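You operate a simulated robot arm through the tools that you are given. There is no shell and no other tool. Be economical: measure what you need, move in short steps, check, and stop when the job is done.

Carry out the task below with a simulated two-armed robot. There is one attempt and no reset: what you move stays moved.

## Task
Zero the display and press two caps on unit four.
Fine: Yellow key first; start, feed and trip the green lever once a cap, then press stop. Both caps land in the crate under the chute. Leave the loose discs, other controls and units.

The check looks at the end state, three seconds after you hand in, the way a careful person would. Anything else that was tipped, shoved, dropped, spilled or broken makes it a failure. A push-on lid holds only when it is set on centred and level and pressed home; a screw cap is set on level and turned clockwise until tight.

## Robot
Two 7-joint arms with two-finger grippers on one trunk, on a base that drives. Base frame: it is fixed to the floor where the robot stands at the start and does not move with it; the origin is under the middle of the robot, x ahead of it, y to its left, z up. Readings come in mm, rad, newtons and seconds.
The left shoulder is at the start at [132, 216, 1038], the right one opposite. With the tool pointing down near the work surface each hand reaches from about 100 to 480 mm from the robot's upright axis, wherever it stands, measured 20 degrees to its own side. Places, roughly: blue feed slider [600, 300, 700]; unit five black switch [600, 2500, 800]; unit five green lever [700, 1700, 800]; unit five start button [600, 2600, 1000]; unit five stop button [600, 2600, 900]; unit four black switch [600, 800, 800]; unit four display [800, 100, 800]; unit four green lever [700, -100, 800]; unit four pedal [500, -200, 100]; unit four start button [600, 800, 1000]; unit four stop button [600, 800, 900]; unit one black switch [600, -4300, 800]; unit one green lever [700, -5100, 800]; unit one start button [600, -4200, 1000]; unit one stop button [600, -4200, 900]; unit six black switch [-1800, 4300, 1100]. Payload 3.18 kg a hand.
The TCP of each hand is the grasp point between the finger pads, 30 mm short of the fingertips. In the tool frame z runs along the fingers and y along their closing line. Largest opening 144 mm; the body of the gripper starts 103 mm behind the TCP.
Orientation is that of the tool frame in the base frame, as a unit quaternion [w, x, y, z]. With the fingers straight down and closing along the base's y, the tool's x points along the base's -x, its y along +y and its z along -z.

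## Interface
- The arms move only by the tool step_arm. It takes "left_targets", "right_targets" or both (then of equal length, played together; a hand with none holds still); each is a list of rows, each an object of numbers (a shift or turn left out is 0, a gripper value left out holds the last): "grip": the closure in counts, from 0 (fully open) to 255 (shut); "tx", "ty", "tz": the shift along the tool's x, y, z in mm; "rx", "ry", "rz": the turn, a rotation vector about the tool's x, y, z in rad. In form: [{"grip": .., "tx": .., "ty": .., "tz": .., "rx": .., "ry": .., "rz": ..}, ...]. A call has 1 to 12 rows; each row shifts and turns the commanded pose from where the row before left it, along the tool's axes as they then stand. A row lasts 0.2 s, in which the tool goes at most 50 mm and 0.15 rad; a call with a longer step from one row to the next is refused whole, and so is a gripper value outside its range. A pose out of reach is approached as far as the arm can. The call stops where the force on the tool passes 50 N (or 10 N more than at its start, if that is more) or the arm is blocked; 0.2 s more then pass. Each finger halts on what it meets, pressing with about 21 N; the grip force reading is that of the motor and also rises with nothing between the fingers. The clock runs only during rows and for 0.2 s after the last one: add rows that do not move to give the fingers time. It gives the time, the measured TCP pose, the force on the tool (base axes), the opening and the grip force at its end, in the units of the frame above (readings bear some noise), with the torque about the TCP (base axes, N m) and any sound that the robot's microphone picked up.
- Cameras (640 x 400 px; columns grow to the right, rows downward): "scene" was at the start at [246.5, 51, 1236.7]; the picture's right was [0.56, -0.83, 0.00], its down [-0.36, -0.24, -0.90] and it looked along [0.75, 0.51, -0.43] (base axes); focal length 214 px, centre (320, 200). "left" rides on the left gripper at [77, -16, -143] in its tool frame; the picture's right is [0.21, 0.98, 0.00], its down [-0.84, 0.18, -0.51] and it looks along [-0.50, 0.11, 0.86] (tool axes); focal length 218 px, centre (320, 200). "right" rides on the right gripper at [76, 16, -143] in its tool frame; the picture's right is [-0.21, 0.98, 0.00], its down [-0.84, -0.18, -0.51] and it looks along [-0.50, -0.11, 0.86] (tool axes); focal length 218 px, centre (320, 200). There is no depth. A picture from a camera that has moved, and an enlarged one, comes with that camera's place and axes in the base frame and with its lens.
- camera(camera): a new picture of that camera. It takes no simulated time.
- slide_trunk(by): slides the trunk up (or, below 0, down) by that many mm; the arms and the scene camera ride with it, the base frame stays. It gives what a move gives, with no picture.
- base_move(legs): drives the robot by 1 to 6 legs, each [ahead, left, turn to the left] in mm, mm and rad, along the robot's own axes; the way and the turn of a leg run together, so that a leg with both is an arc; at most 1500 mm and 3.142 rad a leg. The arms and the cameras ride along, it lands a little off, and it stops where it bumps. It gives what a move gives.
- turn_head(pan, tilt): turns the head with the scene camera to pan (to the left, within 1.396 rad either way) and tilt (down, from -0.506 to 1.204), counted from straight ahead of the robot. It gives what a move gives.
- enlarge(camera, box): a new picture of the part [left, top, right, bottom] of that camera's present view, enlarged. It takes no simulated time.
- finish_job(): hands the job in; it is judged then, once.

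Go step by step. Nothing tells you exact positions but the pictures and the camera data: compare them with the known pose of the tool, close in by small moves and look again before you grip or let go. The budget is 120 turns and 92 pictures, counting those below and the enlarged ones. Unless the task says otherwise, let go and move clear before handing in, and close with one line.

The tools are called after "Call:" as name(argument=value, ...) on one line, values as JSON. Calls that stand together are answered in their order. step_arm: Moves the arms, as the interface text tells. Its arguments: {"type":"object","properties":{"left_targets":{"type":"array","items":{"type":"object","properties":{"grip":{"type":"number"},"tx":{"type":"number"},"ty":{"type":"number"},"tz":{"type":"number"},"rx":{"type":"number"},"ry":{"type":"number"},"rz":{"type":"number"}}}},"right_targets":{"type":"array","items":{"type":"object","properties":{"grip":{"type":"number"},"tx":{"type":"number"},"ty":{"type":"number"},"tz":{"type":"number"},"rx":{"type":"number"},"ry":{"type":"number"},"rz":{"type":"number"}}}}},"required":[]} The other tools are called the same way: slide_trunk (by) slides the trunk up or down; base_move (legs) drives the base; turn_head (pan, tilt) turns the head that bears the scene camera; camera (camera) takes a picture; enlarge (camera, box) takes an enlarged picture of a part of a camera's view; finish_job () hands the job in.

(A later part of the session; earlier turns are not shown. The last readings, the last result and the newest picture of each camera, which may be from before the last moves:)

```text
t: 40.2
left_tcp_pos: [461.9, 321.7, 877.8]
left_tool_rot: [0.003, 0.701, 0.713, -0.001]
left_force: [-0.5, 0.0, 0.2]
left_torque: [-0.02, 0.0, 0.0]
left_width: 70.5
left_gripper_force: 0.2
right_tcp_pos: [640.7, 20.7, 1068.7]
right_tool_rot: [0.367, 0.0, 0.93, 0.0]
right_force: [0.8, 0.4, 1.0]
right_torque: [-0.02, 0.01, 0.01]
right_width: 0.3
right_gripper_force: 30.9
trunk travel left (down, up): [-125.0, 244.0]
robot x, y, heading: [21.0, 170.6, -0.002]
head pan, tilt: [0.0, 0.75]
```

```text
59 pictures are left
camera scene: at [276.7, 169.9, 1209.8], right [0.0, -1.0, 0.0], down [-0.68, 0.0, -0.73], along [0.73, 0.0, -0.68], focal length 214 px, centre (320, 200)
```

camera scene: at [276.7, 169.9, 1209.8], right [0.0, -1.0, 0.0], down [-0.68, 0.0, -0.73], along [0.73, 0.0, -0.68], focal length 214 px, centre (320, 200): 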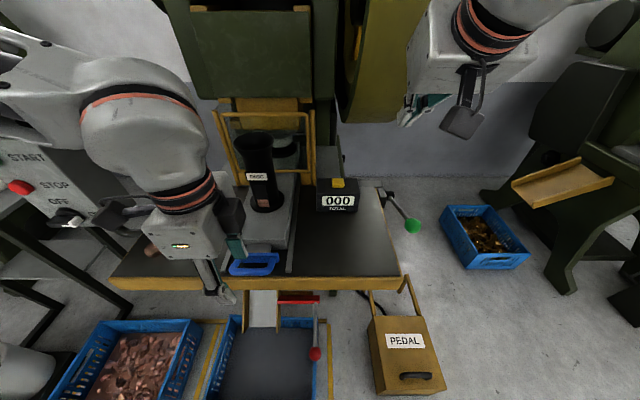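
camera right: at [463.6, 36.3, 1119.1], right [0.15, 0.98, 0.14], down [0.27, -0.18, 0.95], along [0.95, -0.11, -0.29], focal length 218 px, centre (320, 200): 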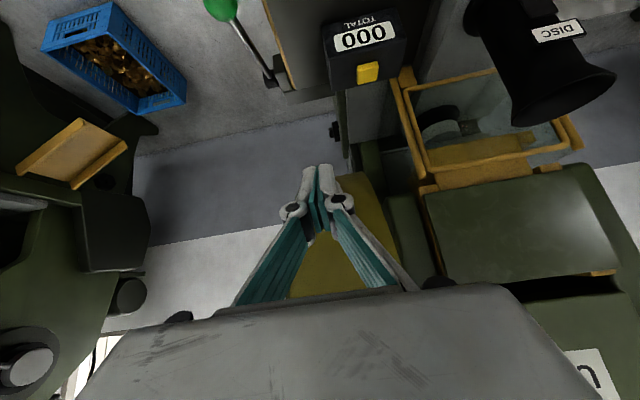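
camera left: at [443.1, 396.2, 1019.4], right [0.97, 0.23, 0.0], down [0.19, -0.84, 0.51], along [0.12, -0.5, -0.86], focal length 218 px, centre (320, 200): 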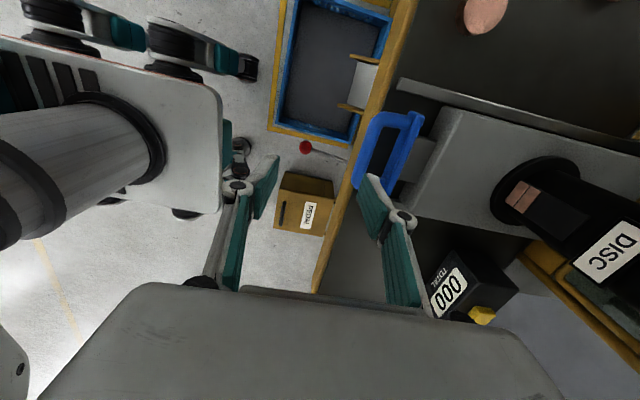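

The drive was stopped by a bump after 24 mm (probably at the crate/pedal line). I back off 12 mm and check that nothing shifted.

Call:
base_move(legs=[[-12, 0, 0]])

Call:
enlarge(camera="left", box=[180, 0, 440, 250])

Call:
enlarge(camera="scene", box=[40, 260, 460, 400])

```text
t: 40.9
left_tcp_pos: [449.9, 321.1, 876.5]
left_tool_rot: [0.004, 0.701, 0.713, 0.0]
left_force: [-0.2, 0.7, 0.8]
left_torque: [0.01, -0.03, -0.01]
left_width: 70.6
left_gripper_force: 0.0
right_tcp_pos: [627.5, 20.0, 1067.4]
right_tool_rot: [0.367, 0.001, 0.93, 0.0]
right_force: [-0.2, -0.3, 1.2]
right_torque: [-0.02, 0.01, 0.02]
right_width: 0.2
right_gripper_force: 30.5
trunk travel left (down, up): [-125.0, 244.0]
robot x, y, heading: [11.8, 168.3, 0.001]
head pan, tilt: [0.0, 0.75]
```

```text
1.60 times, centred on (310, 125) of left
camera zoom: at [431.2, 396.3, 1019.2], right [0.97, 0.23, 0.0], down [0.19, -0.84, 0.51], along [0.12, -0.5, -0.86], focal length 349 px, centre (336, 320)
```

zoom: 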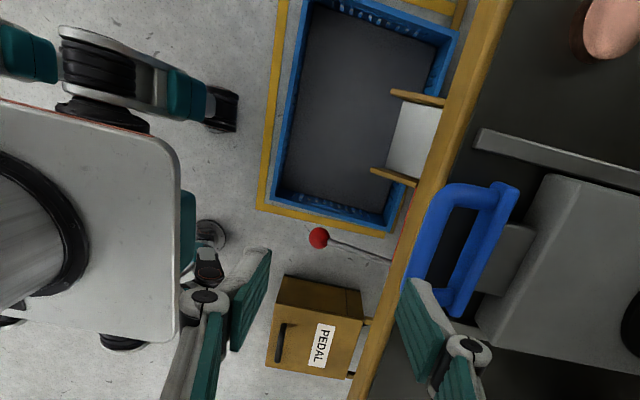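

```text
1.52 times, centred on (250, 330) of scene
camera zoom: at [264.8, 169.9, 1209.6], right [0.0, -1.0, 0.0], down [-0.68, 0.0, -0.73], along [0.73, 0.0, -0.68], focal length 327 px, centre (427, 2)
```

zoom: 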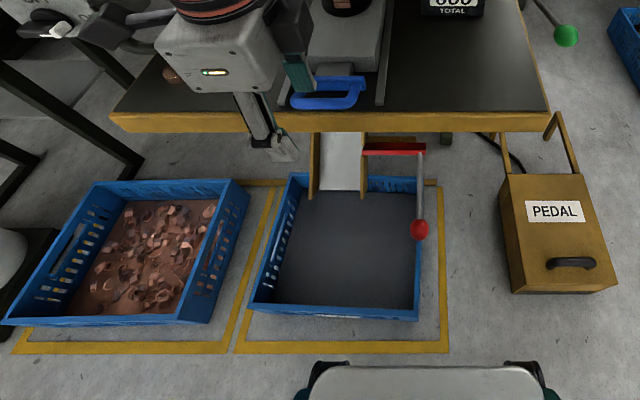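

Nothing shifted. I narrow the gripper to ~24 mm and go above the handle's outer bar, tips just above it.

Call:
step_arm(left_targets=[{"grip": 212, "ty": 24, "tz": 20}, {"ty": 24, "tz": 25}, {"ty": 23, "tz": 29}, {}, {}])

Call:
camera(camera="left")

Call:
enlarge(camera="scene", box=[160, 180, 320, 300])

```text
t: 42.1
left_tcp_pos: [519.7, 322.2, 804.4]
left_tool_rot: [0.003, 0.7, 0.714, 0.001]
left_force: [-1.1, 0.0, 0.3]
left_torque: [-0.02, 0.03, 0.02]
left_width: 24.4
left_gripper_force: 0.1
right_tcp_pos: [628.5, 20.6, 1068.7]
right_tool_rot: [0.368, 0.001, 0.93, 0.0]
right_force: [0.2, -0.3, -0.4]
right_torque: [-0.01, 0.0, -0.03]
right_width: 0.0
right_gripper_force: 31.2
trunk travel left (down, up): [-125.0, 244.0]
robot x, y, heading: [10.7, 169.0, -0.004]
head pan, tilt: [0.0, 0.75]
```

```text
56 pictures are left
camera left: at [501.0, 397.8, 946.8], right [0.97, 0.23, 0.0], down [0.19, -0.84, 0.51], along [0.12, -0.5, -0.86], focal length 218 px, centre (320, 200)
```

left: 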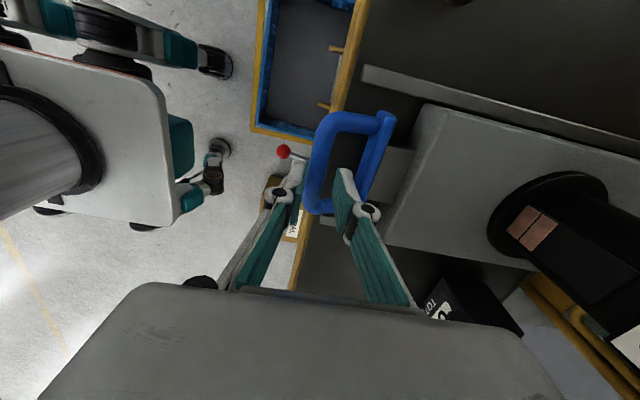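

```text
3.33 times, centred on (240, 240) of scene
camera zoom: at [265.0, 169.9, 1209.7], right [0.0, -1.0, 0.0], down [-0.68, 0.0, -0.73], along [0.73, 0.0, -0.68], focal length 715 px, centre (587, 67)
```

zoom: 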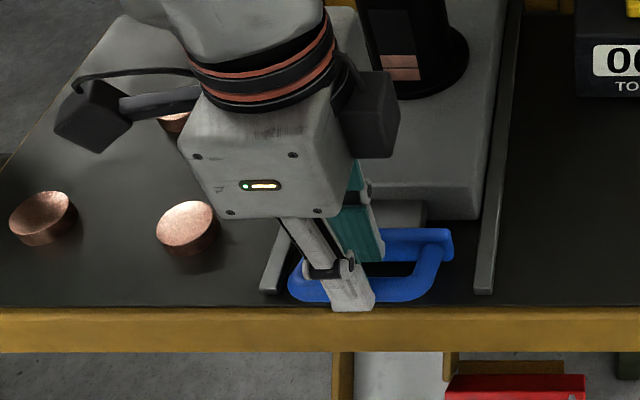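

Outer bar lies between the fingertips, inner finger above the gap. I descend 42 mm, watching force, then close.

Call:
step_arm(left_targets=[{"tz": 14}, {"tz": 14}, {"tz": 14}, {}])

Call:
camera(camera="left")

Call:
enlarge(camera="scene", box=[160, 180, 320, 300])

```text
t: 43.1
left_tcp_pos: [520.0, 322.2, 763.8]
left_tool_rot: [0.002, 0.701, 0.713, 0.0]
left_force: [-0.1, 0.0, -0.6]
left_torque: [0.01, 0.0, 0.03]
left_width: 24.6
left_gripper_force: 0.1
right_tcp_pos: [627.6, 20.0, 1068.7]
right_tool_rot: [0.367, 0.0, 0.93, 0.0]
right_force: [0.3, -0.4, -0.6]
right_torque: [0.0, -0.03, -0.03]
right_width: 0.2
right_gripper_force: 31.2
trunk travel left (down, up): [-125.0, 244.0]
robot x, y, heading: [11.7, 170.1, -0.003]
head pan, tilt: [0.0, 0.75]
```

```text
54 pictures are left
camera left: at [502.2, 397.7, 905.4], right [0.97, 0.23, 0.0], down [0.19, -0.84, 0.51], along [0.12, -0.5, -0.86], focal length 218 px, centre (320, 200)
```

left: 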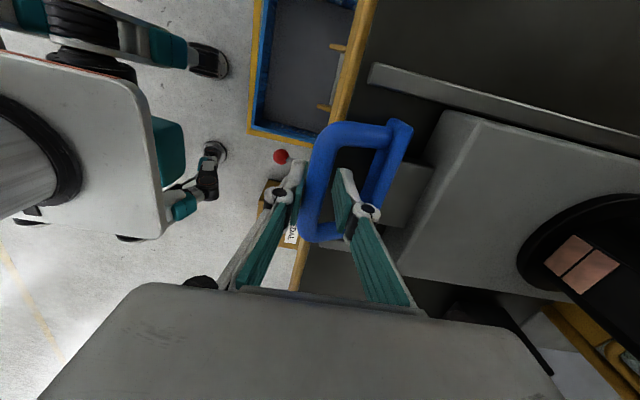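

```text
3.33 times, centred on (240, 240) of scene
camera zoom: at [264.4, 169.8, 1210.0], right [0.0, -1.0, 0.0], down [-0.68, 0.0, -0.73], along [0.73, 0.0, -0.68], focal length 715 px, centre (587, 67)
```

zoom: 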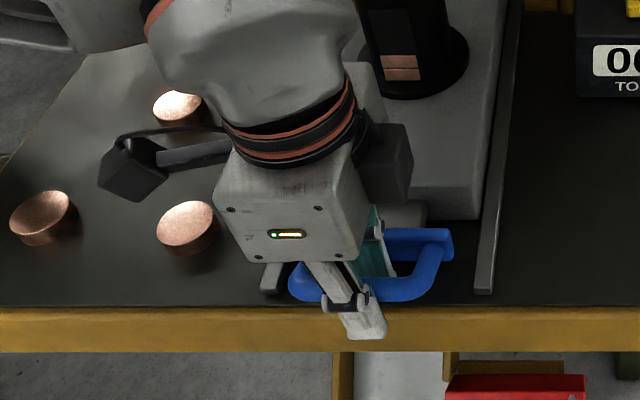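

Fingers straddle the bar with no contact. I close on it.

Call:
step_arm(left_targets=[{"tz": 5}, {"grip": 255}, {}, {}])

Call:
camera(camera="left")

```text
t: 44.1
left_tcp_pos: [517.5, 321.0, 757.1]
left_tool_rot: [0.001, 0.701, 0.713, 0.0]
left_force: [-26.0, -1.6, -2.2]
left_torque: [0.21, -0.31, -0.22]
left_width: 13.7
left_gripper_force: 43.3
right_tcp_pos: [626.0, 19.1, 1068.9]
right_tool_rot: [0.368, 0.001, 0.93, -0.001]
right_force: [0.2, -0.1, 0.3]
right_torque: [0.02, 0.02, -0.02]
right_width: 0.0
right_gripper_force: 30.8
trunk travel left (down, up): [-125.0, 244.0]
robot x, y, heading: [10.9, 171.6, -0.002]
head pan, tilt: [0.0, 0.75]
```

```text
52 pictures are left
camera left: at [499.5, 397.2, 899.8], right [0.97, 0.23, 0.0], down [0.19, -0.84, 0.51], along [0.11, -0.5, -0.86], focal length 218 px, centre (320, 200)
```

left: 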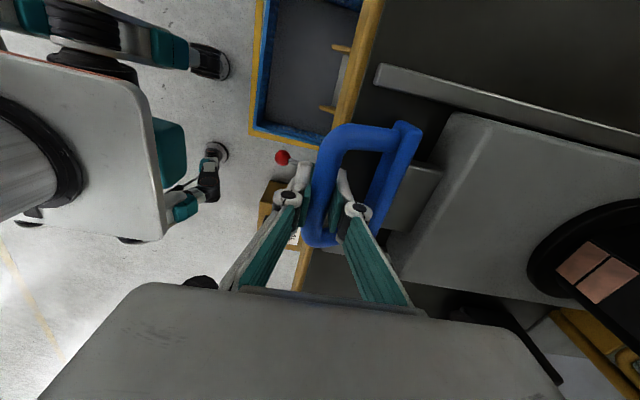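

Gripped (13.7 mm bar). I push the slider forward in steps.

Call:
step_arm(left_targets=[{"ty": 8}, {"ty": 12}, {"ty": 12}, {"ty": 12}, {}])

```text
t: 44.6
left_tcp_pos: [517.4, 321.3, 757.1]
left_tool_rot: [-0.006, 0.702, 0.712, -0.007]
left_force: [-12.3, 0.4, 10.4]
left_torque: [-0.13, 0.04, 0.07]
left_width: 13.9
left_gripper_force: 43.5
right_tcp_pos: [624.5, 19.3, 1070.8]
right_tool_rot: [0.368, 0.0, 0.93, 0.0]
right_force: [0.0, -0.3, -0.2]
right_torque: [0.03, 0.03, -0.01]
right_width: 0.1
right_gripper_force: 30.4
trunk travel left (down, up): [-125.0, 244.0]
robot x, y, heading: [10.7, 169.8, -0.002]
head pan, tilt: [0.0, 0.75]
stopped in row 2 (left hand): the force on the tool passed its limit at 56 N (the readings are from after the stop); the commanded pose is now the measured one
```

The slider did not budge at 56 N forward. I test whether it moves outward instead, gently.

Call:
step_arm(left_targets=[{"ty": -3}, {"ty": -3}, {"ty": -3}, {}])

Call:
enlarge(camera="left", box=[230, 80, 480, 280])

```text
t: 45.6
left_tcp_pos: [511.3, 321.6, 757.4]
left_tool_rot: [-0.004, 0.701, 0.713, -0.006]
left_force: [2.4, 4.6, 19.2]
left_torque: [-0.32, -0.05, -0.08]
left_width: 13.7
left_gripper_force: 43.5
right_tcp_pos: [627.4, 20.3, 1069.9]
right_tool_rot: [0.368, -0.001, 0.93, 0.001]
right_force: [-0.9, -0.4, -0.4]
right_torque: [-0.02, 0.02, 0.02]
right_width: 0.0
right_gripper_force: 31.5
trunk travel left (down, up): [-125.0, 244.0]
robot x, y, heading: [12.5, 170.0, -0.002]
head pan, tilt: [0.0, 0.75]
```

```text
2.00 times, centred on (355, 180) of left
camera zoom: at [495.3, 397.3, 899.7], right [0.97, 0.22, -0.01], down [0.2, -0.84, 0.51], along [0.1, -0.5, -0.86], focal length 436 px, centre (250, 240)
```

zoom: 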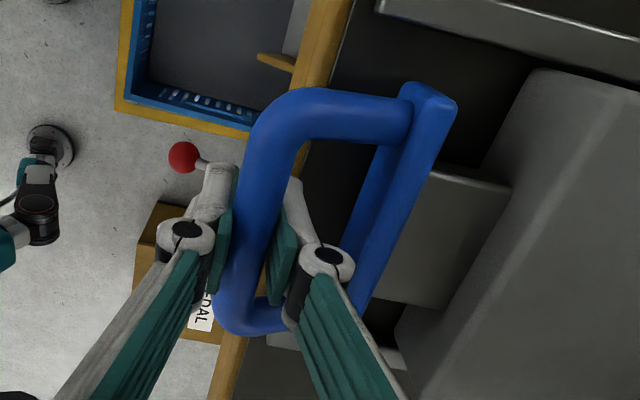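

Outward it moves: the slide starts at its forward stop, so a feed stroke is out and back in. I pull it out.

Call:
step_arm(left_targets=[{"ty": -8, "tz": -1}, {"ty": -10}, {"ty": -10}, {"ty": -10}, {}])

Call:
camera(camera="left")

```text
t: 46.8
left_tcp_pos: [471.5, 321.6, 756.6]
left_tool_rot: [-0.006, 0.701, 0.713, -0.007]
left_force: [2.3, 18.0, 18.9]
left_torque: [-0.1, 0.01, -0.12]
left_width: 13.5
left_gripper_force: 43.3
right_tcp_pos: [626.3, 21.5, 1068.7]
right_tool_rot: [0.368, 0.0, 0.93, 0.0]
right_force: [0.2, 0.1, 0.0]
right_torque: [0.01, -0.01, 0.0]
right_width: 0.1
right_gripper_force: 30.5
trunk travel left (down, up): [-125.0, 244.0]
robot x, y, heading: [9.5, 171.1, -0.003]
head pan, tilt: [0.0, 0.75]
```

```text
50 pictures are left
camera left: at [456.2, 396.9, 899.8], right [0.97, 0.23, -0.02], down [0.2, -0.84, 0.5], along [0.1, -0.49, -0.86], focal length 218 px, centre (320, 200)
```

left: 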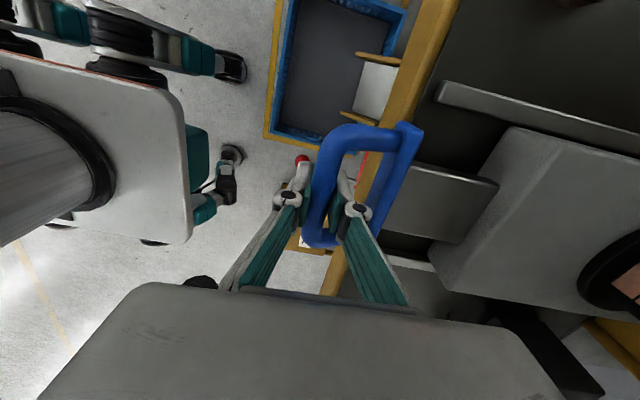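

It slides freely. I keep pulling (with a small trim for the side load) until it stops.

Call:
step_arm(left_targets=[{"ty": -10, "tz": -1, "tx": 1}, {"ty": -10, "tz": -1, "tx": 1}, {"ty": -10}, {"ty": -10}, {"ty": -10}, {"ty": -10}, {}])

```text
t: 48.0
left_tcp_pos: [437.5, 321.8, 757.7]
left_tool_rot: [0.002, 0.699, 0.715, -0.002]
left_force: [16.7, -0.4, -29.4]
left_torque: [0.06, 0.15, -0.27]
left_width: 14.0
left_gripper_force: 43.8
right_tcp_pos: [629.7, 20.7, 1065.8]
right_tool_rot: [0.367, 0.001, 0.93, -0.001]
right_force: [-0.9, 0.1, 1.1]
right_torque: [0.01, -0.03, 0.01]
right_width: 0.0
right_gripper_force: 30.4
trunk travel left (down, up): [-125.0, 244.0]
robot x, y, heading: [13.4, 170.4, -0.001]
head pan, tilt: [0.0, 0.75]
stopped in row 5 (left hand): the force on the tool passed its limit at 59 N (the readings are from after the stop); the commanded pose is now the measured one
```

It hit the rear stop after 80 mm. Now I push it back in fully.

Call:
step_arm(left_targets=[{"ty": 4, "tz": 1}, {"ty": 9}, {"ty": 10}, {"ty": 10}, {"ty": 10}, {"ty": 10}, {"ty": 10}, {"ty": 8}, {"ty": 4}, {}])

Call:
camera(camera="left")

Call:
enlarge(camera="scene", box=[160, 80, 400, 260])

```text
t: 50.2
left_tcp_pos: [510.1, 320.7, 758.8]
left_tool_rot: [0.002, 0.7, 0.714, -0.003]
left_force: [-1.7, -5.2, -29.7]
left_torque: [0.21, 0.0, -0.29]
left_width: 13.7
left_gripper_force: 43.3
right_tcp_pos: [629.4, 20.4, 1067.5]
right_tool_rot: [0.366, 0.0, 0.931, 0.0]
right_force: [0.4, 0.7, 0.8]
right_torque: [0.02, 0.01, -0.01]
right_width: 0.1
right_gripper_force: 31.1
trunk travel left (down, up): [-125.0, 244.0]
robot x, y, heading: [13.4, 175.1, -0.001]
head pan, tilt: [0.0, 0.75]
```

```text
49 pictures are left
camera left: at [492.2, 397.7, 901.0], right [0.97, 0.23, 0.0], down [0.2, -0.84, 0.51], along [0.11, -0.5, -0.86], focal length 218 px, centre (320, 200)
```

left: 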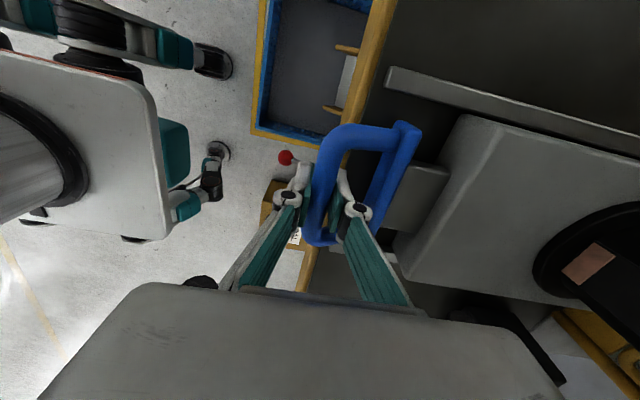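

```text
2.22 times, centred on (280, 170) of scene
camera zoom: at [266.5, 169.9, 1209.4], right [0.0, -1.0, 0.0], down [-0.68, 0.0, -0.73], along [0.73, 0.0, -0.68], focal length 477 px, centre (409, 267)
```

zoom: 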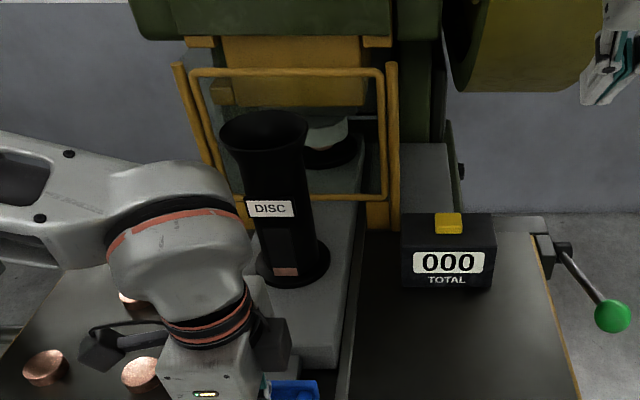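

The window now shows one disc instead of two: one has been taken. I push the last few millimetres home.

Call:
step_arm(left_targets=[{"ty": 3, "tz": 1.5}, {"ty": 3, "tz": 0.5}, {"ty": 3}, {"ty": 2}, {}])

```text
t: 51.4
left_tcp_pos: [517.3, 321.8, 759.7]
left_tool_rot: [0.002, 0.701, 0.713, -0.003]
left_force: [-22.6, -10.5, -4.6]
left_torque: [-0.75, -0.14, -0.17]
left_width: 13.7
left_gripper_force: 44.2
right_tcp_pos: [626.2, 19.7, 1069.6]
right_tool_rot: [0.369, 0.0, 0.93, 0.001]
right_force: [0.5, 0.5, 0.1]
right_torque: [0.0, 0.0, 0.01]
right_width: 0.0
right_gripper_force: 31.1
trunk travel left (down, up): [-125.0, 244.0]
robot x, y, heading: [8.7, 171.1, 0.0]
head pan, tilt: [0.0, 0.75]
```

Slide is home again at its stop. I relax the left slightly and bring the right fingertips above the green ball at ≈(646,-76,776).

Call:
step_arm(right_targets=[{"tx": 25.7, "ty": -16, "tz": 27.8}, {"tx": 25.7, "ty": -16, "tz": 27.8}, {"tx": 25.7, "ty": -16, "tz": 27.8}, {"tx": 25.7, "ty": -16, "tz": 27.8}, {"tx": 25.7, "ty": -16, "tz": 27.8}, {"tx": 22, "ty": -16, "tz": 23}, {}], left_targets=[{"ty": -2}, {}, {}, {}, {}, {}, {}])

Call:
camera(camera="right")

Call:
enlarge(camera="scene", box=[320, 140, 520, 300])

```text
t: 53.0
left_tcp_pos: [517.3, 322.1, 758.8]
left_tool_rot: [0.002, 0.7, 0.714, -0.001]
left_force: [-15.8, -14.4, 3.4]
left_torque: [0.31, -0.15, -0.18]
left_width: 13.8
left_gripper_force: 43.6
right_tcp_pos: [631.6, -77.5, 849.1]
right_tool_rot: [0.368, 0.001, 0.93, 0.0]
right_force: [0.1, 0.7, -0.3]
right_torque: [0.02, 0.03, 0.02]
right_width: 0.1
right_gripper_force: 31.3
trunk travel left (down, up): [-125.0, 244.0]
robot x, y, heading: [14.0, 170.5, 0.0]
head pan, tilt: [0.0, 0.75]
```

```text
47 pictures are left
camera right: at [477.0, -62.0, 900.8], right [0.15, 0.98, 0.14], down [0.27, -0.18, 0.95], along [0.95, -0.11, -0.29], focal length 218 px, centre (320, 200)
```

right: 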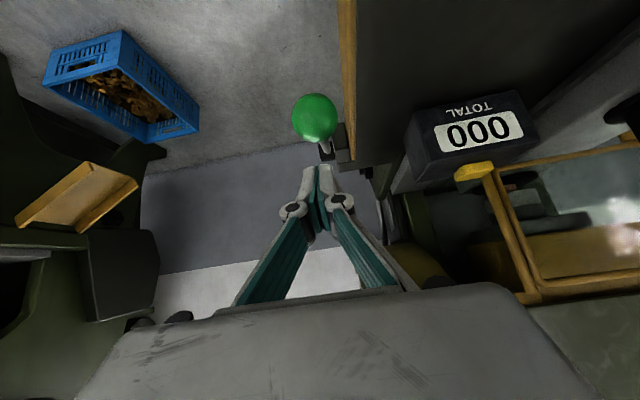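

```text
2.50 times, centred on (420, 220) of scene
camera zoom: at [263.4, 168.6, 1210.3], right [0.0, -1.0, 0.0], down [-0.68, 0.0, -0.73], along [0.73, 0.0, -0.68], focal length 536 px, centre (70, 150)
```

zoom: 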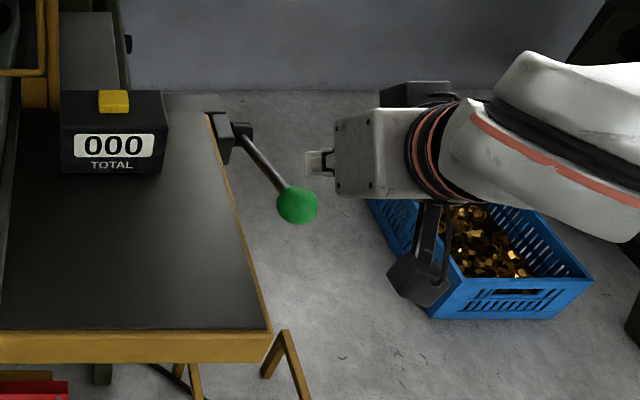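

The ball is right beneath the fingertips at ≈(646,-75,772). I press straight down in steps.

Call:
step_arm(right_targets=[{"tx": 12, "ty": 2, "tz": 9}, {"tx": 10, "tz": 10}, {"tx": 7, "tz": 7.3}, {"tx": 7, "tz": 7.3}, {"tx": 7, "tz": 7.3}, {}])

Call:
enlarge(camera="scene", box=[320, 140, 520, 300])

```text
t: 54.4
left_tcp_pos: [518.5, 322.3, 758.4]
left_tool_rot: [0.003, 0.701, 0.713, -0.001]
left_force: [-11.5, -16.2, 4.1]
left_torque: [0.0, -0.1, -0.27]
left_width: 13.6
left_gripper_force: 43.5
right_tcp_pos: [625.7, -75.0, 791.1]
right_tool_rot: [0.368, 0.001, 0.93, 0.0]
right_force: [0.3, 1.0, 3.5]
right_torque: [0.04, -0.04, 0.04]
right_width: 5.8
right_gripper_force: 30.4
trunk travel left (down, up): [-125.0, 244.0]
robot x, y, heading: [14.0, 168.4, -0.008]
head pan, tilt: [0.0, 0.75]
```

```text
2.50 times, centred on (420, 220) of scene
camera zoom: at [263.4, 168.8, 1210.3], right [0.0, -1.0, 0.0], down [-0.68, 0.0, -0.73], along [0.73, 0.0, -0.68], focal length 536 px, centre (70, 150)
```

zoom: 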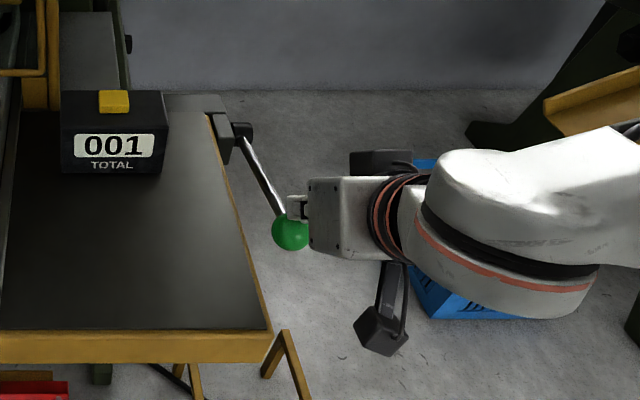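

The lever tripped and the display reads 001. I raise the right hand at once and check for the cap.

Call:
step_arm(right_targets=[{"tx": -30, "tz": -33}, {"tx": -14, "tz": -15}, {}, {}, {}, {}])

Call:
camera(camera="scene")

Call:
enlarge(camera="left", box=[220, 0, 440, 180])

```text
t: 55.8
left_tcp_pos: [518.2, 322.5, 759.8]
left_tool_rot: [0.002, 0.7, 0.714, -0.001]
left_force: [-10.5, -13.7, 10.1]
left_torque: [0.06, -0.11, -0.25]
left_width: 13.9
left_gripper_force: 43.6
right_tcp_pos: [623.6, -74.5, 855.7]
right_tool_rot: [0.369, 0.001, 0.93, 0.0]
right_force: [0.2, -0.5, 0.1]
right_torque: [0.0, 0.0, 0.02]
right_width: 0.0
right_gripper_force: 30.6
trunk travel left (down, up): [-125.0, 244.0]
robot x, y, heading: [9.9, 170.7, -0.003]
head pan, tilt: [0.0, 0.75]
```

```text
44 pictures are left
camera scene: at [263.4, 168.6, 1210.2], right [0.0, -1.0, 0.0], down [-0.68, 0.0, -0.73], along [0.73, 0.0, -0.68], focal length 214 px, centre (320, 200)
```

scene: 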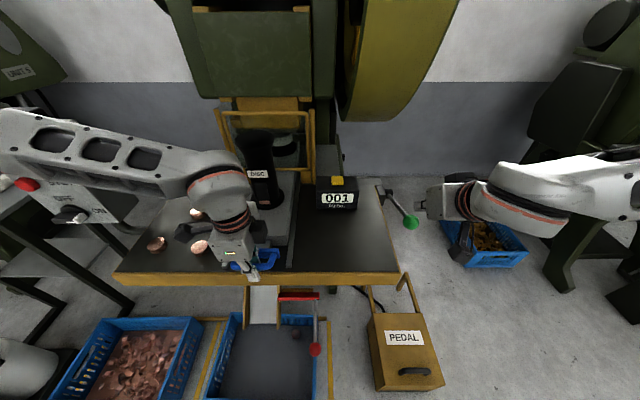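

```text
2.22 times, centred on (330, 90) of left
camera zoom: at [498.9, 397.8, 901.0], right [0.97, 0.23, 0.0], down [0.2, -0.84, 0.51], along [0.12, -0.5, -0.86], focal length 485 px, centre (298, 444)
```

zoom: 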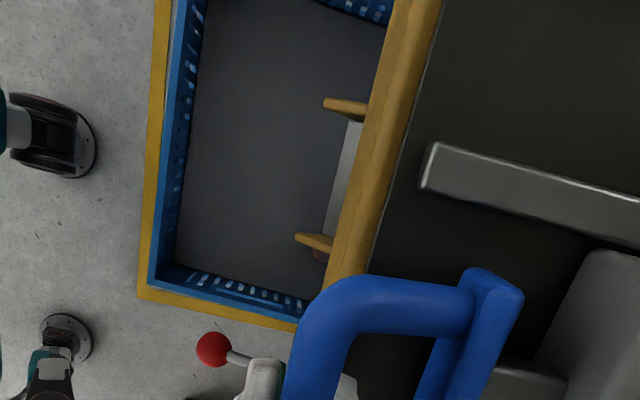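

Something dark shows in the crate by the chute mouth; I zoom in.

Call:
enlarge(camera="scene", box=[200, 270, 350, 400])

```text
3.08 times, centred on (275, 335) of scene
camera zoom: at [263.4, 168.6, 1210.2], right [0.0, -1.0, 0.0], down [-0.68, 0.0, -0.73], along [0.73, 0.0, -0.68], focal length 660 px, centre (458, -215)
```

zoom: 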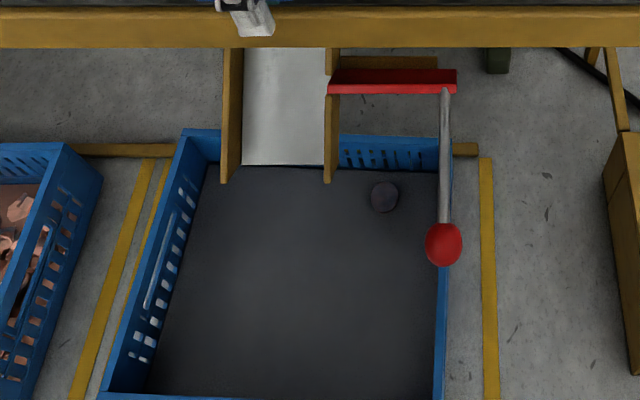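

That is the first cap, lying in the crate. Now the second feed: pull the slide out to its stop.

Call:
step_arm(left_targets=[{"ty": -6, "tx": -1, "tz": -0.5}, {"ty": -10}, {"ty": -10}, {"ty": -10}, {"ty": -10}, {"ty": -10}, {"ty": -10}, {"ty": -9}, {"ty": -4}, {"ty": -4}, {"ty": -3}, {}])

```text
t: 58.4
left_tcp_pos: [436.8, 320.2, 758.2]
left_tool_rot: [0.005, 0.699, 0.715, 0.0]
left_force: [35.1, 28.0, 18.5]
left_torque: [-0.28, 0.29, -0.28]
left_width: 13.9
left_gripper_force: 43.1
right_tcp_pos: [626.5, -72.9, 855.0]
right_tool_rot: [0.366, 0.0, 0.931, -0.001]
right_force: [0.1, -1.1, -0.1]
right_torque: [0.01, -0.01, 0.0]
right_width: 0.1
right_gripper_force: 30.5
trunk travel left (down, up): [-125.0, 244.0]
robot x, y, heading: [10.0, 170.2, -0.005]
head pan, tilt: [0.0, 0.75]
```

At the rear stop again; push it home.

Call:
step_arm(left_targets=[{"ty": 5, "tx": 1}, {"ty": 10, "tx": 0.5}, {"ty": 10}, {"ty": 10}, {"ty": 10}, {"ty": 10}, {"ty": 10}, {"ty": 9}, {"ty": 4}, {"ty": 4}, {"ty": 2}, {}])

Call:
enlarge(camera="scene", box=[160, 80, 400, 260])

```text
t: 61.0
left_tcp_pos: [516.0, 322.4, 758.2]
left_tool_rot: [0.001, 0.7, 0.714, -0.003]
left_force: [-2.0, -25.8, -8.8]
left_torque: [0.1, 0.0, -0.19]
left_width: 13.5
left_gripper_force: 43.4
right_tcp_pos: [624.4, -75.1, 853.4]
right_tool_rot: [0.368, 0.001, 0.93, 0.001]
right_force: [-0.1, 0.4, 0.0]
right_torque: [0.02, 0.0, 0.01]
right_width: 0.0
right_gripper_force: 30.9
trunk travel left (down, up): [-125.0, 244.0]
robot x, y, heading: [9.3, 169.9, 0.005]
head pan, tilt: [0.0, 0.75]
```

```text
2.22 times, centred on (280, 170) of scene
camera zoom: at [265.2, 167.9, 1209.7], right [0.0, -1.0, 0.0], down [-0.68, 0.0, -0.73], along [0.73, 0.0, -0.68], focal length 477 px, centre (409, 267)
```

zoom: 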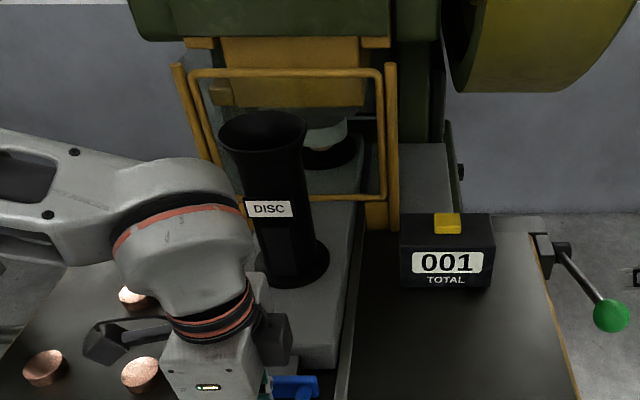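

The second disc is visible beneath the ram. I push the last couple of millimetres home.

Call:
step_arm(left_targets=[{"ty": 2, "tx": -1}, {"ty": 2}, {"ty": 1}, {}])

```text
t: 62.0
left_tcp_pos: [517.0, 320.7, 757.7]
left_tool_rot: [-0.001, 0.7, 0.714, -0.003]
left_force: [-25.6, -24.6, -6.3]
left_torque: [-0.08, -0.27, -0.25]
left_width: 13.8
left_gripper_force: 43.6
right_tcp_pos: [623.9, -75.1, 854.0]
right_tool_rot: [0.369, 0.0, 0.93, 0.001]
right_force: [1.1, 1.1, 0.2]
right_torque: [0.0, 0.0, -0.04]
right_width: 0.0
right_gripper_force: 30.9
trunk travel left (down, up): [-125.0, 244.0]
robot x, y, heading: [8.8, 173.2, 0.003]
head pan, tilt: [0.0, 0.75]
```

Slide is home at 517. I trip the green lever once with the same downward stroke and lift again.

Call:
step_arm(right_targets=[{"tx": 13, "tz": 15}, {"tx": 10, "tz": 11}, {"tx": 6.5, "tz": 7.5}, {"tx": 6.5, "tz": 7.5}, {"tx": 6.5, "tz": 7.5}, {}])

Call:
step_arm(right_targets=[{"tx": -30, "tz": -33}, {"tx": -14, "tz": -15}, {}, {}, {}, {}])

Call:
enlarge(camera="scene", box=[200, 80, 480, 260])

Call:
enlarge(camera="scene", box=[200, 270, 350, 400])

```text
t: 63.4
left_tcp_pos: [516.6, 321.3, 758.5]
left_tool_rot: [0.0, 0.7, 0.714, -0.003]
left_force: [-28.4, -21.1, -13.3]
left_torque: [-0.1, -0.32, -0.23]
left_width: 14.0
left_gripper_force: 43.5
right_tcp_pos: [626.6, -72.7, 790.9]
right_tool_rot: [0.368, 0.0, 0.93, 0.002]
right_force: [0.8, 0.8, 4.0]
right_torque: [0.07, -0.01, 0.01]
right_width: 6.0
right_gripper_force: 31.3
trunk travel left (down, up): [-125.0, 244.0]
robot x, y, heading: [10.4, 171.2, -0.002]
head pan, tilt: [0.0, 0.75]
```

```text
t: 64.8
left_tcp_pos: [517.0, 320.8, 757.6]
left_tool_rot: [0.0, 0.701, 0.713, -0.004]
left_force: [-29.6, -16.6, -12.0]
left_torque: [0.32, -0.28, -0.21]
left_width: 14.1
left_gripper_force: 43.5
right_tcp_pos: [623.6, -75.2, 855.5]
right_tool_rot: [0.368, 0.001, 0.93, 0.0]
right_force: [-0.9, -0.1, 0.1]
right_torque: [-0.02, 0.02, -0.02]
right_width: 0.4
right_gripper_force: 31.0
trunk travel left (down, up): [-125.0, 244.0]
robot x, y, heading: [15.8, 169.4, -0.003]
head pan, tilt: [0.0, 0.75]
```

```text
2.22 times, centred on (340, 170) of scene
camera zoom: at [263.4, 168.8, 1210.1], right [0.0, -1.0, 0.0], down [-0.68, 0.0, -0.73], along [0.73, 0.0, -0.68], focal length 477 px, centre (276, 267)
```

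zoom: 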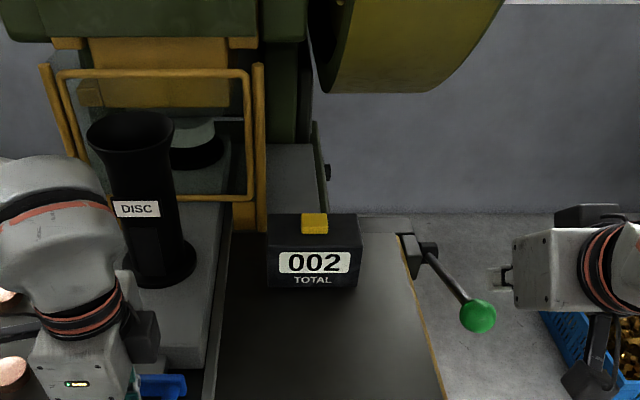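

```text
3.08 times, centred on (275, 335) of scene
camera zoom: at [263.4, 168.8, 1210.1], right [0.0, -1.0, 0.0], down [-0.68, 0.0, -0.73], along [0.73, 0.0, -0.68], focal length 660 px, centre (458, -215)
```

zoom: 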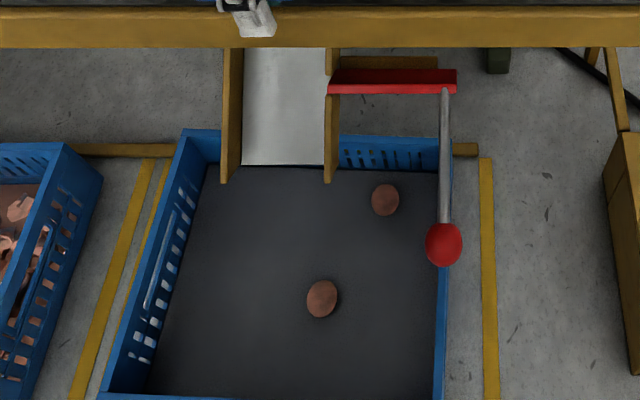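

Display 002 and both copper caps in the crate. I release the slider handle, lift the left hand straight up and pull the right hand away.

Call:
step_arm(left_targets=[{"grip": 210}, {}, {}, {"tz": -30}, {"tz": -30}, {"tz": -40}, {"tz": -40}, {"tz": -40, "ty": -20}, {"tz": -40, "ty": -20}, {"grip": 255}, {}], right_targets=[{}, {}, {}, {"tx": -30, "tz": -32}, {"tx": -30, "tz": -32}, {"tx": -20, "tz": -40}, {"tz": -40}, {"tz": -40}, {}, {}, {}])

Call:
camera(camera="scene")

```text
t: 67.2
left_tcp_pos: [482.4, 320.9, 976.7]
left_tool_rot: [0.002, 0.7, 0.714, -0.002]
left_force: [0.2, -0.4, 0.7]
left_torque: [0.01, 0.0, 0.04]
left_width: 0.0
left_gripper_force: 20.8
right_tcp_pos: [557.4, -73.7, 1043.4]
right_tool_rot: [0.367, 0.001, 0.93, 0.0]
right_force: [-0.3, -0.3, 0.2]
right_torque: [0.01, -0.01, -0.01]
right_width: 0.0
right_gripper_force: 30.6
trunk travel left (down, up): [-125.0, 244.0]
robot x, y, heading: [14.2, 170.3, -0.0]
head pan, tilt: [0.0, 0.75]
```

```text
38 pictures are left
camera scene: at [264.5, 169.8, 1209.9], right [0.0, -1.0, 0.0], down [-0.68, 0.0, -0.73], along [0.73, 0.0, -0.68], focal length 214 px, centre (320, 200)
```

scene: 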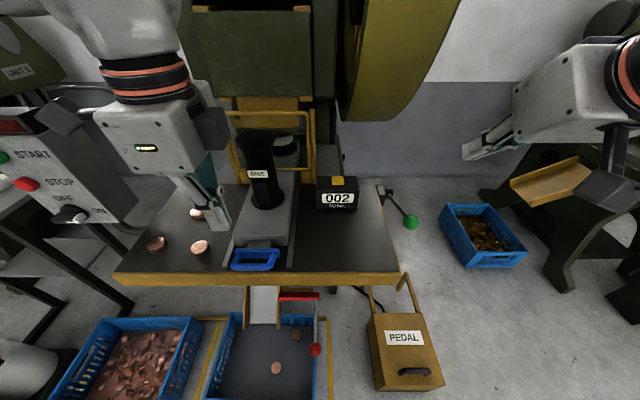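

The slider is released and everything is in order. I draw the left hand back, then drive left ~180 mm to reach the STOP button.

Call:
step_arm(left_targets=[{"ty": -30, "tz": -10}, {"ty": -30, "tz": -10}, {}])

Call:
base_move(legs=[[-15, 0, 0], [0, 180, 0]])

Call:
camera(camera="scene")

```text
t: 68.0
left_tcp_pos: [421.2, 321.7, 997.6]
left_tool_rot: [0.0, 0.7, 0.714, -0.002]
left_force: [0.3, -0.8, 0.2]
left_torque: [0.01, -0.01, -0.01]
left_width: 0.0
left_gripper_force: 21.2
right_tcp_pos: [558.1, -73.8, 1043.4]
right_tool_rot: [0.367, 0.001, 0.93, 0.0]
right_force: [0.4, 0.2, -1.1]
right_torque: [-0.05, 0.0, -0.01]
right_width: 0.1
right_gripper_force: 30.9
trunk travel left (down, up): [-125.0, 244.0]
robot x, y, heading: [15.9, 166.8, -0.001]
head pan, tilt: [0.0, 0.75]
```

```text
t: 70.5
left_tcp_pos: [406.1, 500.5, 998.4]
left_tool_rot: [0.001, 0.7, 0.714, -0.002]
left_force: [0.4, -0.3, 0.0]
left_torque: [-0.01, -0.03, 0.02]
left_width: 0.0
left_gripper_force: 21.2
right_tcp_pos: [543.3, 104.5, 1042.9]
right_tool_rot: [0.367, 0.002, 0.93, -0.001]
right_force: [0.8, -0.2, 1.0]
right_torque: [0.01, -0.01, -0.04]
right_width: 0.0
right_gripper_force: 30.4
trunk travel left (down, up): [-125.0, 244.0]
robot x, y, heading: [-1.6, 352.6, -0.003]
head pan, tilt: [0.0, 0.75]
```

```text
37 pictures are left
camera scene: at [250.4, 349.0, 1209.8], right [0.0, -1.0, 0.0], down [-0.68, 0.0, -0.73], along [0.73, 0.0, -0.68], focal length 214 px, centre (320, 200)
```

scene: 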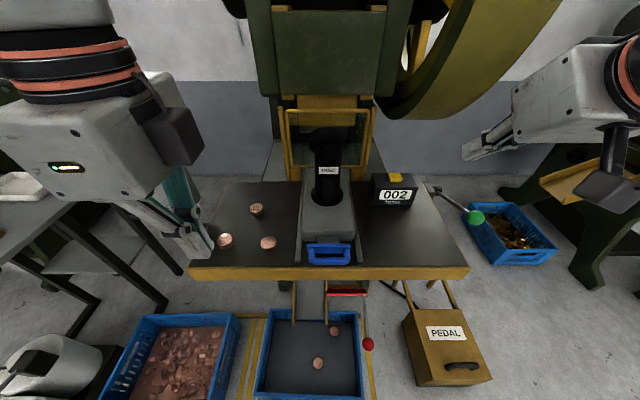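

I carry the left hand across to y≈810 while pitching it forward.

Call:
step_arm(left_targets=[{"tx": 44, "rx": -0.13}, {"tx": 44, "rx": -0.13}, {"tx": 44, "rx": -0.13}, {"tx": 44, "rx": -0.13}, {"tx": 44, "rx": -0.13}, {"tx": 44, "rx": -0.13}, {"tx": 44, "rx": -0.13}, {}])

Call:
camera(camera="left")

Call:
camera(camera="scene")

```text
t: 72.3
left_tcp_pos: [448.4, 827.8, 1051.9]
left_tool_rot: [0.309, 0.629, 0.641, 0.312]
left_force: [-0.5, 0.4, -0.4]
left_torque: [0.0, 0.03, 0.01]
left_width: 0.0
left_gripper_force: 21.2
left hand out of reach, approached as far as the arm can: row 3, 4, 5, 6
right_tcp_pos: [544.4, 105.1, 1041.9]
right_tool_rot: [0.367, 0.002, 0.93, 0.0]
right_force: [0.2, -1.2, 0.2]
right_torque: [0.02, 0.03, 0.0]
right_width: 0.3
right_gripper_force: 30.7
trunk travel left (down, up): [-125.0, 244.0]
robot x, y, heading: [-3.3, 353.5, -0.005]
head pan, tilt: [0.0, 0.75]
```

```text
36 pictures are left
camera left: at [323.8, 900.5, 1126.6], right [0.6, 0.22, 0.77], down [-0.28, -0.85, 0.46], along [0.75, -0.49, -0.44], focal length 218 px, centre (320, 200)
```

left: 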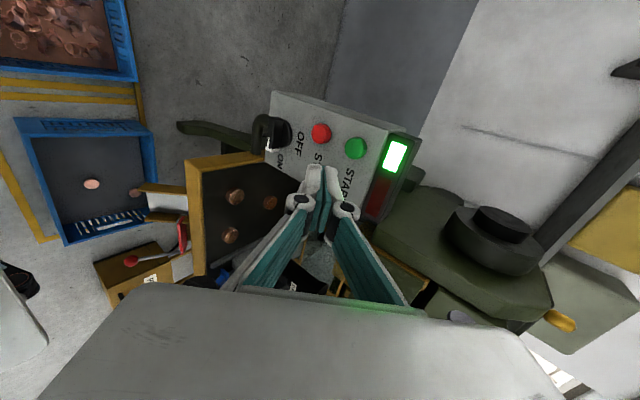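

```text
35 pictures are left
camera scene: at [251.4, 347.7, 1209.4], right [0.0, -1.0, 0.0], down [-0.68, 0.0, -0.73], along [0.73, 0.0, -0.68], focal length 214 px, centre (320, 200)
```

scene: 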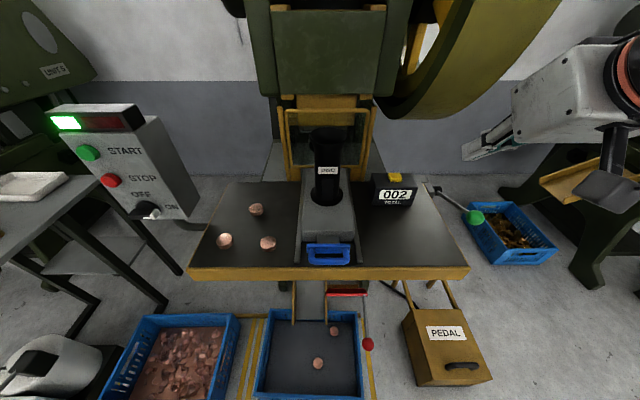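

STOP re-measured at ≈(631,815,915). I move the tip to ~25 mm in front of it.

Call:
step_arm(left_targets=[{"tx": -3.2, "ty": -3.1, "tz": 43}, {"tx": -3.2, "ty": -3.1, "tz": 43}, {"tx": -3.2, "ty": -3.1, "tz": 43}, {"tx": -3.2, "ty": -3.1, "tz": 43}, {}])

Call:
enlarge(camera="left", box=[220, 60, 440, 220])

Call:
enlarge(camera="scene", box=[30, 80, 230, 240])

```text
t: 73.5
left_tcp_pos: [576.1, 815.6, 938.0]
left_tool_rot: [0.31, 0.628, 0.642, 0.312]
left_force: [0.4, -0.4, -0.2]
left_torque: [0.01, 0.02, 0.01]
left_width: 0.0
left_gripper_force: 20.2
left hand out of reach, approached as far as the arm can: row 1
right_tcp_pos: [543.4, 104.4, 1044.7]
right_tool_rot: [0.368, 0.002, 0.93, -0.001]
right_force: [-0.5, 0.0, -0.3]
right_torque: [-0.01, -0.01, 0.0]
right_width: 0.0
right_gripper_force: 30.6
trunk travel left (down, up): [-125.0, 244.0]
robot x, y, heading: [-5.8, 350.7, -0.004]
head pan, tilt: [0.0, 0.75]
```

```text
2.50 times, centred on (330, 140) of left
camera zoom: at [451.2, 889.4, 1010.4], right [0.6, 0.22, 0.77], down [-0.27, -0.85, 0.46], along [0.75, -0.48, -0.44], focal length 546 px, centre (295, 350)
```

zoom: 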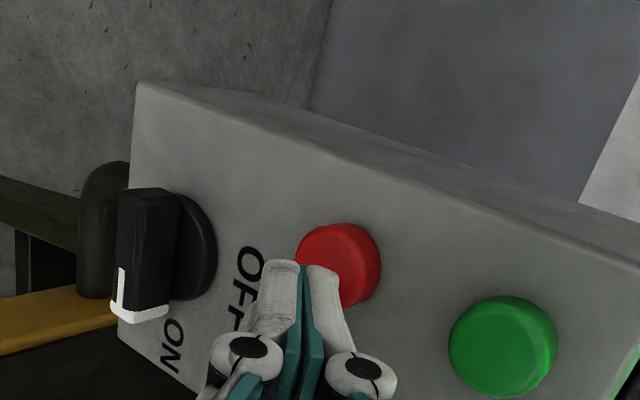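

```text
2.50 times, centred on (130, 160) of scene
camera zoom: at [249.7, 348.5, 1210.2], right [0.0, -1.0, 0.0], down [-0.68, 0.0, -0.73], along [0.73, 0.0, -0.68], focal length 536 px, centre (795, 300)
```

zoom: 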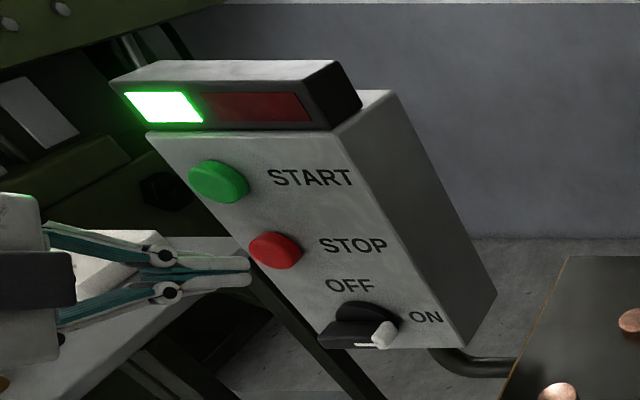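

Lined up with STOP. I push forward in 6 mm steps.

Call:
step_arm(left_targets=[{"tx": 1, "ty": 3.5, "tz": 4.9}, {"tx": 1, "ty": 3.5, "tz": 4.9}, {"tx": 1, "ty": 3.5, "tz": 4.9}, {"ty": 3.5, "tz": 4.9}, {"ty": 2.4, "tz": 3.2}, {}])

Call:
enlarge(camera="scene", box=[30, 80, 230, 240])

```text
t: 74.9
left_tcp_pos: [604.6, 818.6, 935.0]
left_tool_rot: [0.309, 0.629, 0.642, 0.312]
left_force: [-2.2, -0.2, -0.1]
left_torque: [-0.01, 0.01, -0.01]
left_width: 0.0
left_gripper_force: 21.1
right_tcp_pos: [544.5, 104.8, 1042.9]
right_tool_rot: [0.368, 0.002, 0.93, -0.001]
right_force: [-0.8, 0.0, 0.3]
right_torque: [0.0, -0.01, 0.02]
right_width: 0.1
right_gripper_force: 31.1
trunk travel left (down, up): [-125.0, 244.0]
robot x, y, heading: [-3.2, 350.0, 0.002]
head pan, tilt: [0.0, 0.75]
```

```text
2.50 times, centred on (130, 160) of scene
camera zoom: at [250.2, 348.7, 1209.9], right [0.0, -1.0, 0.0], down [-0.68, 0.0, -0.73], along [0.73, 0.0, -0.68], focal length 536 px, centre (795, 300)
```

zoom: 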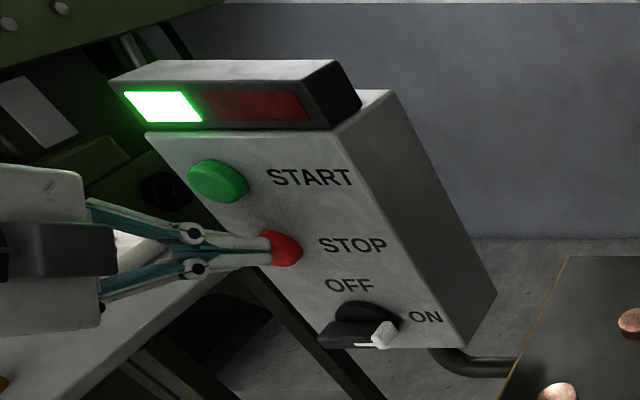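

In contact with STOP; a few more millimetres.

Call:
step_arm(left_targets=[{"ty": 2.4, "tz": 3.2}, {"ty": 2, "tz": 2.7}, {}])

Call:
enlarge(camera="scene", box=[30, 80, 230, 240])

```text
t: 75.7
left_tcp_pos: [610.1, 818.9, 934.5]
left_tool_rot: [0.309, 0.628, 0.642, 0.312]
left_force: [-20.8, -0.6, -0.3]
left_torque: [-0.03, 0.16, -0.15]
left_width: 0.0
left_gripper_force: 21.1
right_tcp_pos: [542.1, 105.4, 1044.7]
right_tool_rot: [0.368, 0.001, 0.93, -0.001]
right_force: [1.1, -0.8, -0.5]
right_torque: [0.02, -0.01, -0.02]
right_width: 0.0
right_gripper_force: 30.7
trunk travel left (down, up): [-125.0, 244.0]
robot x, y, heading: [0.9, 348.7, -0.002]
head pan, tilt: [0.0, 0.75]
heard: click
```

```text
2.50 times, centred on (130, 160) of scene
camera zoom: at [248.2, 348.7, 1210.3], right [0.0, -1.0, 0.0], down [-0.68, 0.0, -0.73], along [0.73, 0.0, -0.68], focal length 536 px, centre (795, 300)
```

zoom: 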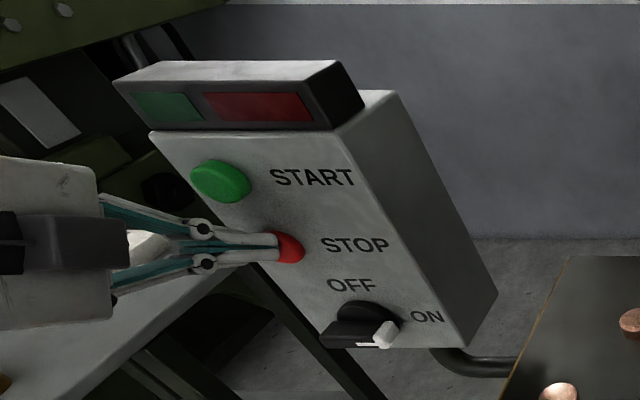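

STOP clicked and the lamp went out. I withdraw the left hand straight back and take a last look.

Call:
step_arm(left_targets=[{"ty": -12, "tz": -16}, {"ty": -18, "tz": -24}, {"ty": -18, "tz": -24}, {"tz": -40}, {"tz": -40}, {}])

Call:
camera(camera="scene")

Call:
enlarge(camera="scene", box=[180, 150, 500, 400])

```text
t: 77.1
left_tcp_pos: [488.5, 837.4, 995.2]
left_tool_rot: [0.31, 0.629, 0.642, 0.311]
left_force: [0.2, 0.3, 0.1]
left_torque: [-0.01, 0.02, 0.02]
left_width: 0.1
left_gripper_force: 21.0
left hand out of reach, approached as far as the arm can: row 3, 4, 5
right_tcp_pos: [543.9, 104.4, 1042.5]
right_tool_rot: [0.366, 0.001, 0.931, 0.0]
right_force: [0.8, 0.8, -0.8]
right_torque: [0.01, 0.04, 0.0]
right_width: 0.0
right_gripper_force: 30.5
trunk travel left (down, up): [-125.0, 244.0]
robot x, y, heading: [-5.8, 351.0, -0.005]
head pan, tilt: [0.0, 0.75]
```

```text
30 pictures are left
camera scene: at [251.1, 348.7, 1209.5], right [0.0, -1.0, 0.0], down [-0.68, 0.0, -0.73], along [0.73, 0.0, -0.68], focal length 214 px, centre (320, 200)
```

scene: 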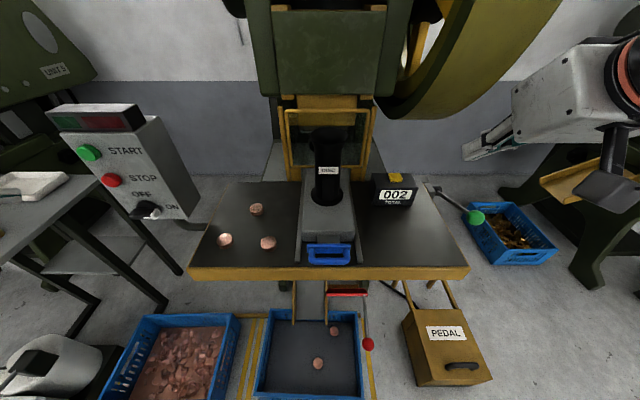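

```text
1.60 times, centred on (340, 275) of scene
camera zoom: at [251.1, 348.7, 1209.5], right [0.0, -1.0, 0.0], down [-0.68, 0.0, -0.73], along [0.73, 0.0, -0.68], focal length 343 px, centre (288, 80)
```

zoom: 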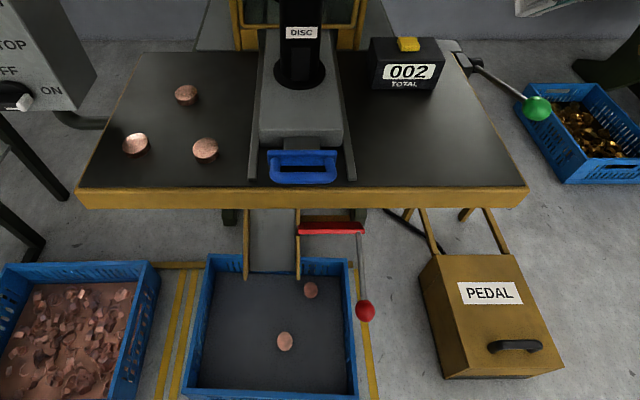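

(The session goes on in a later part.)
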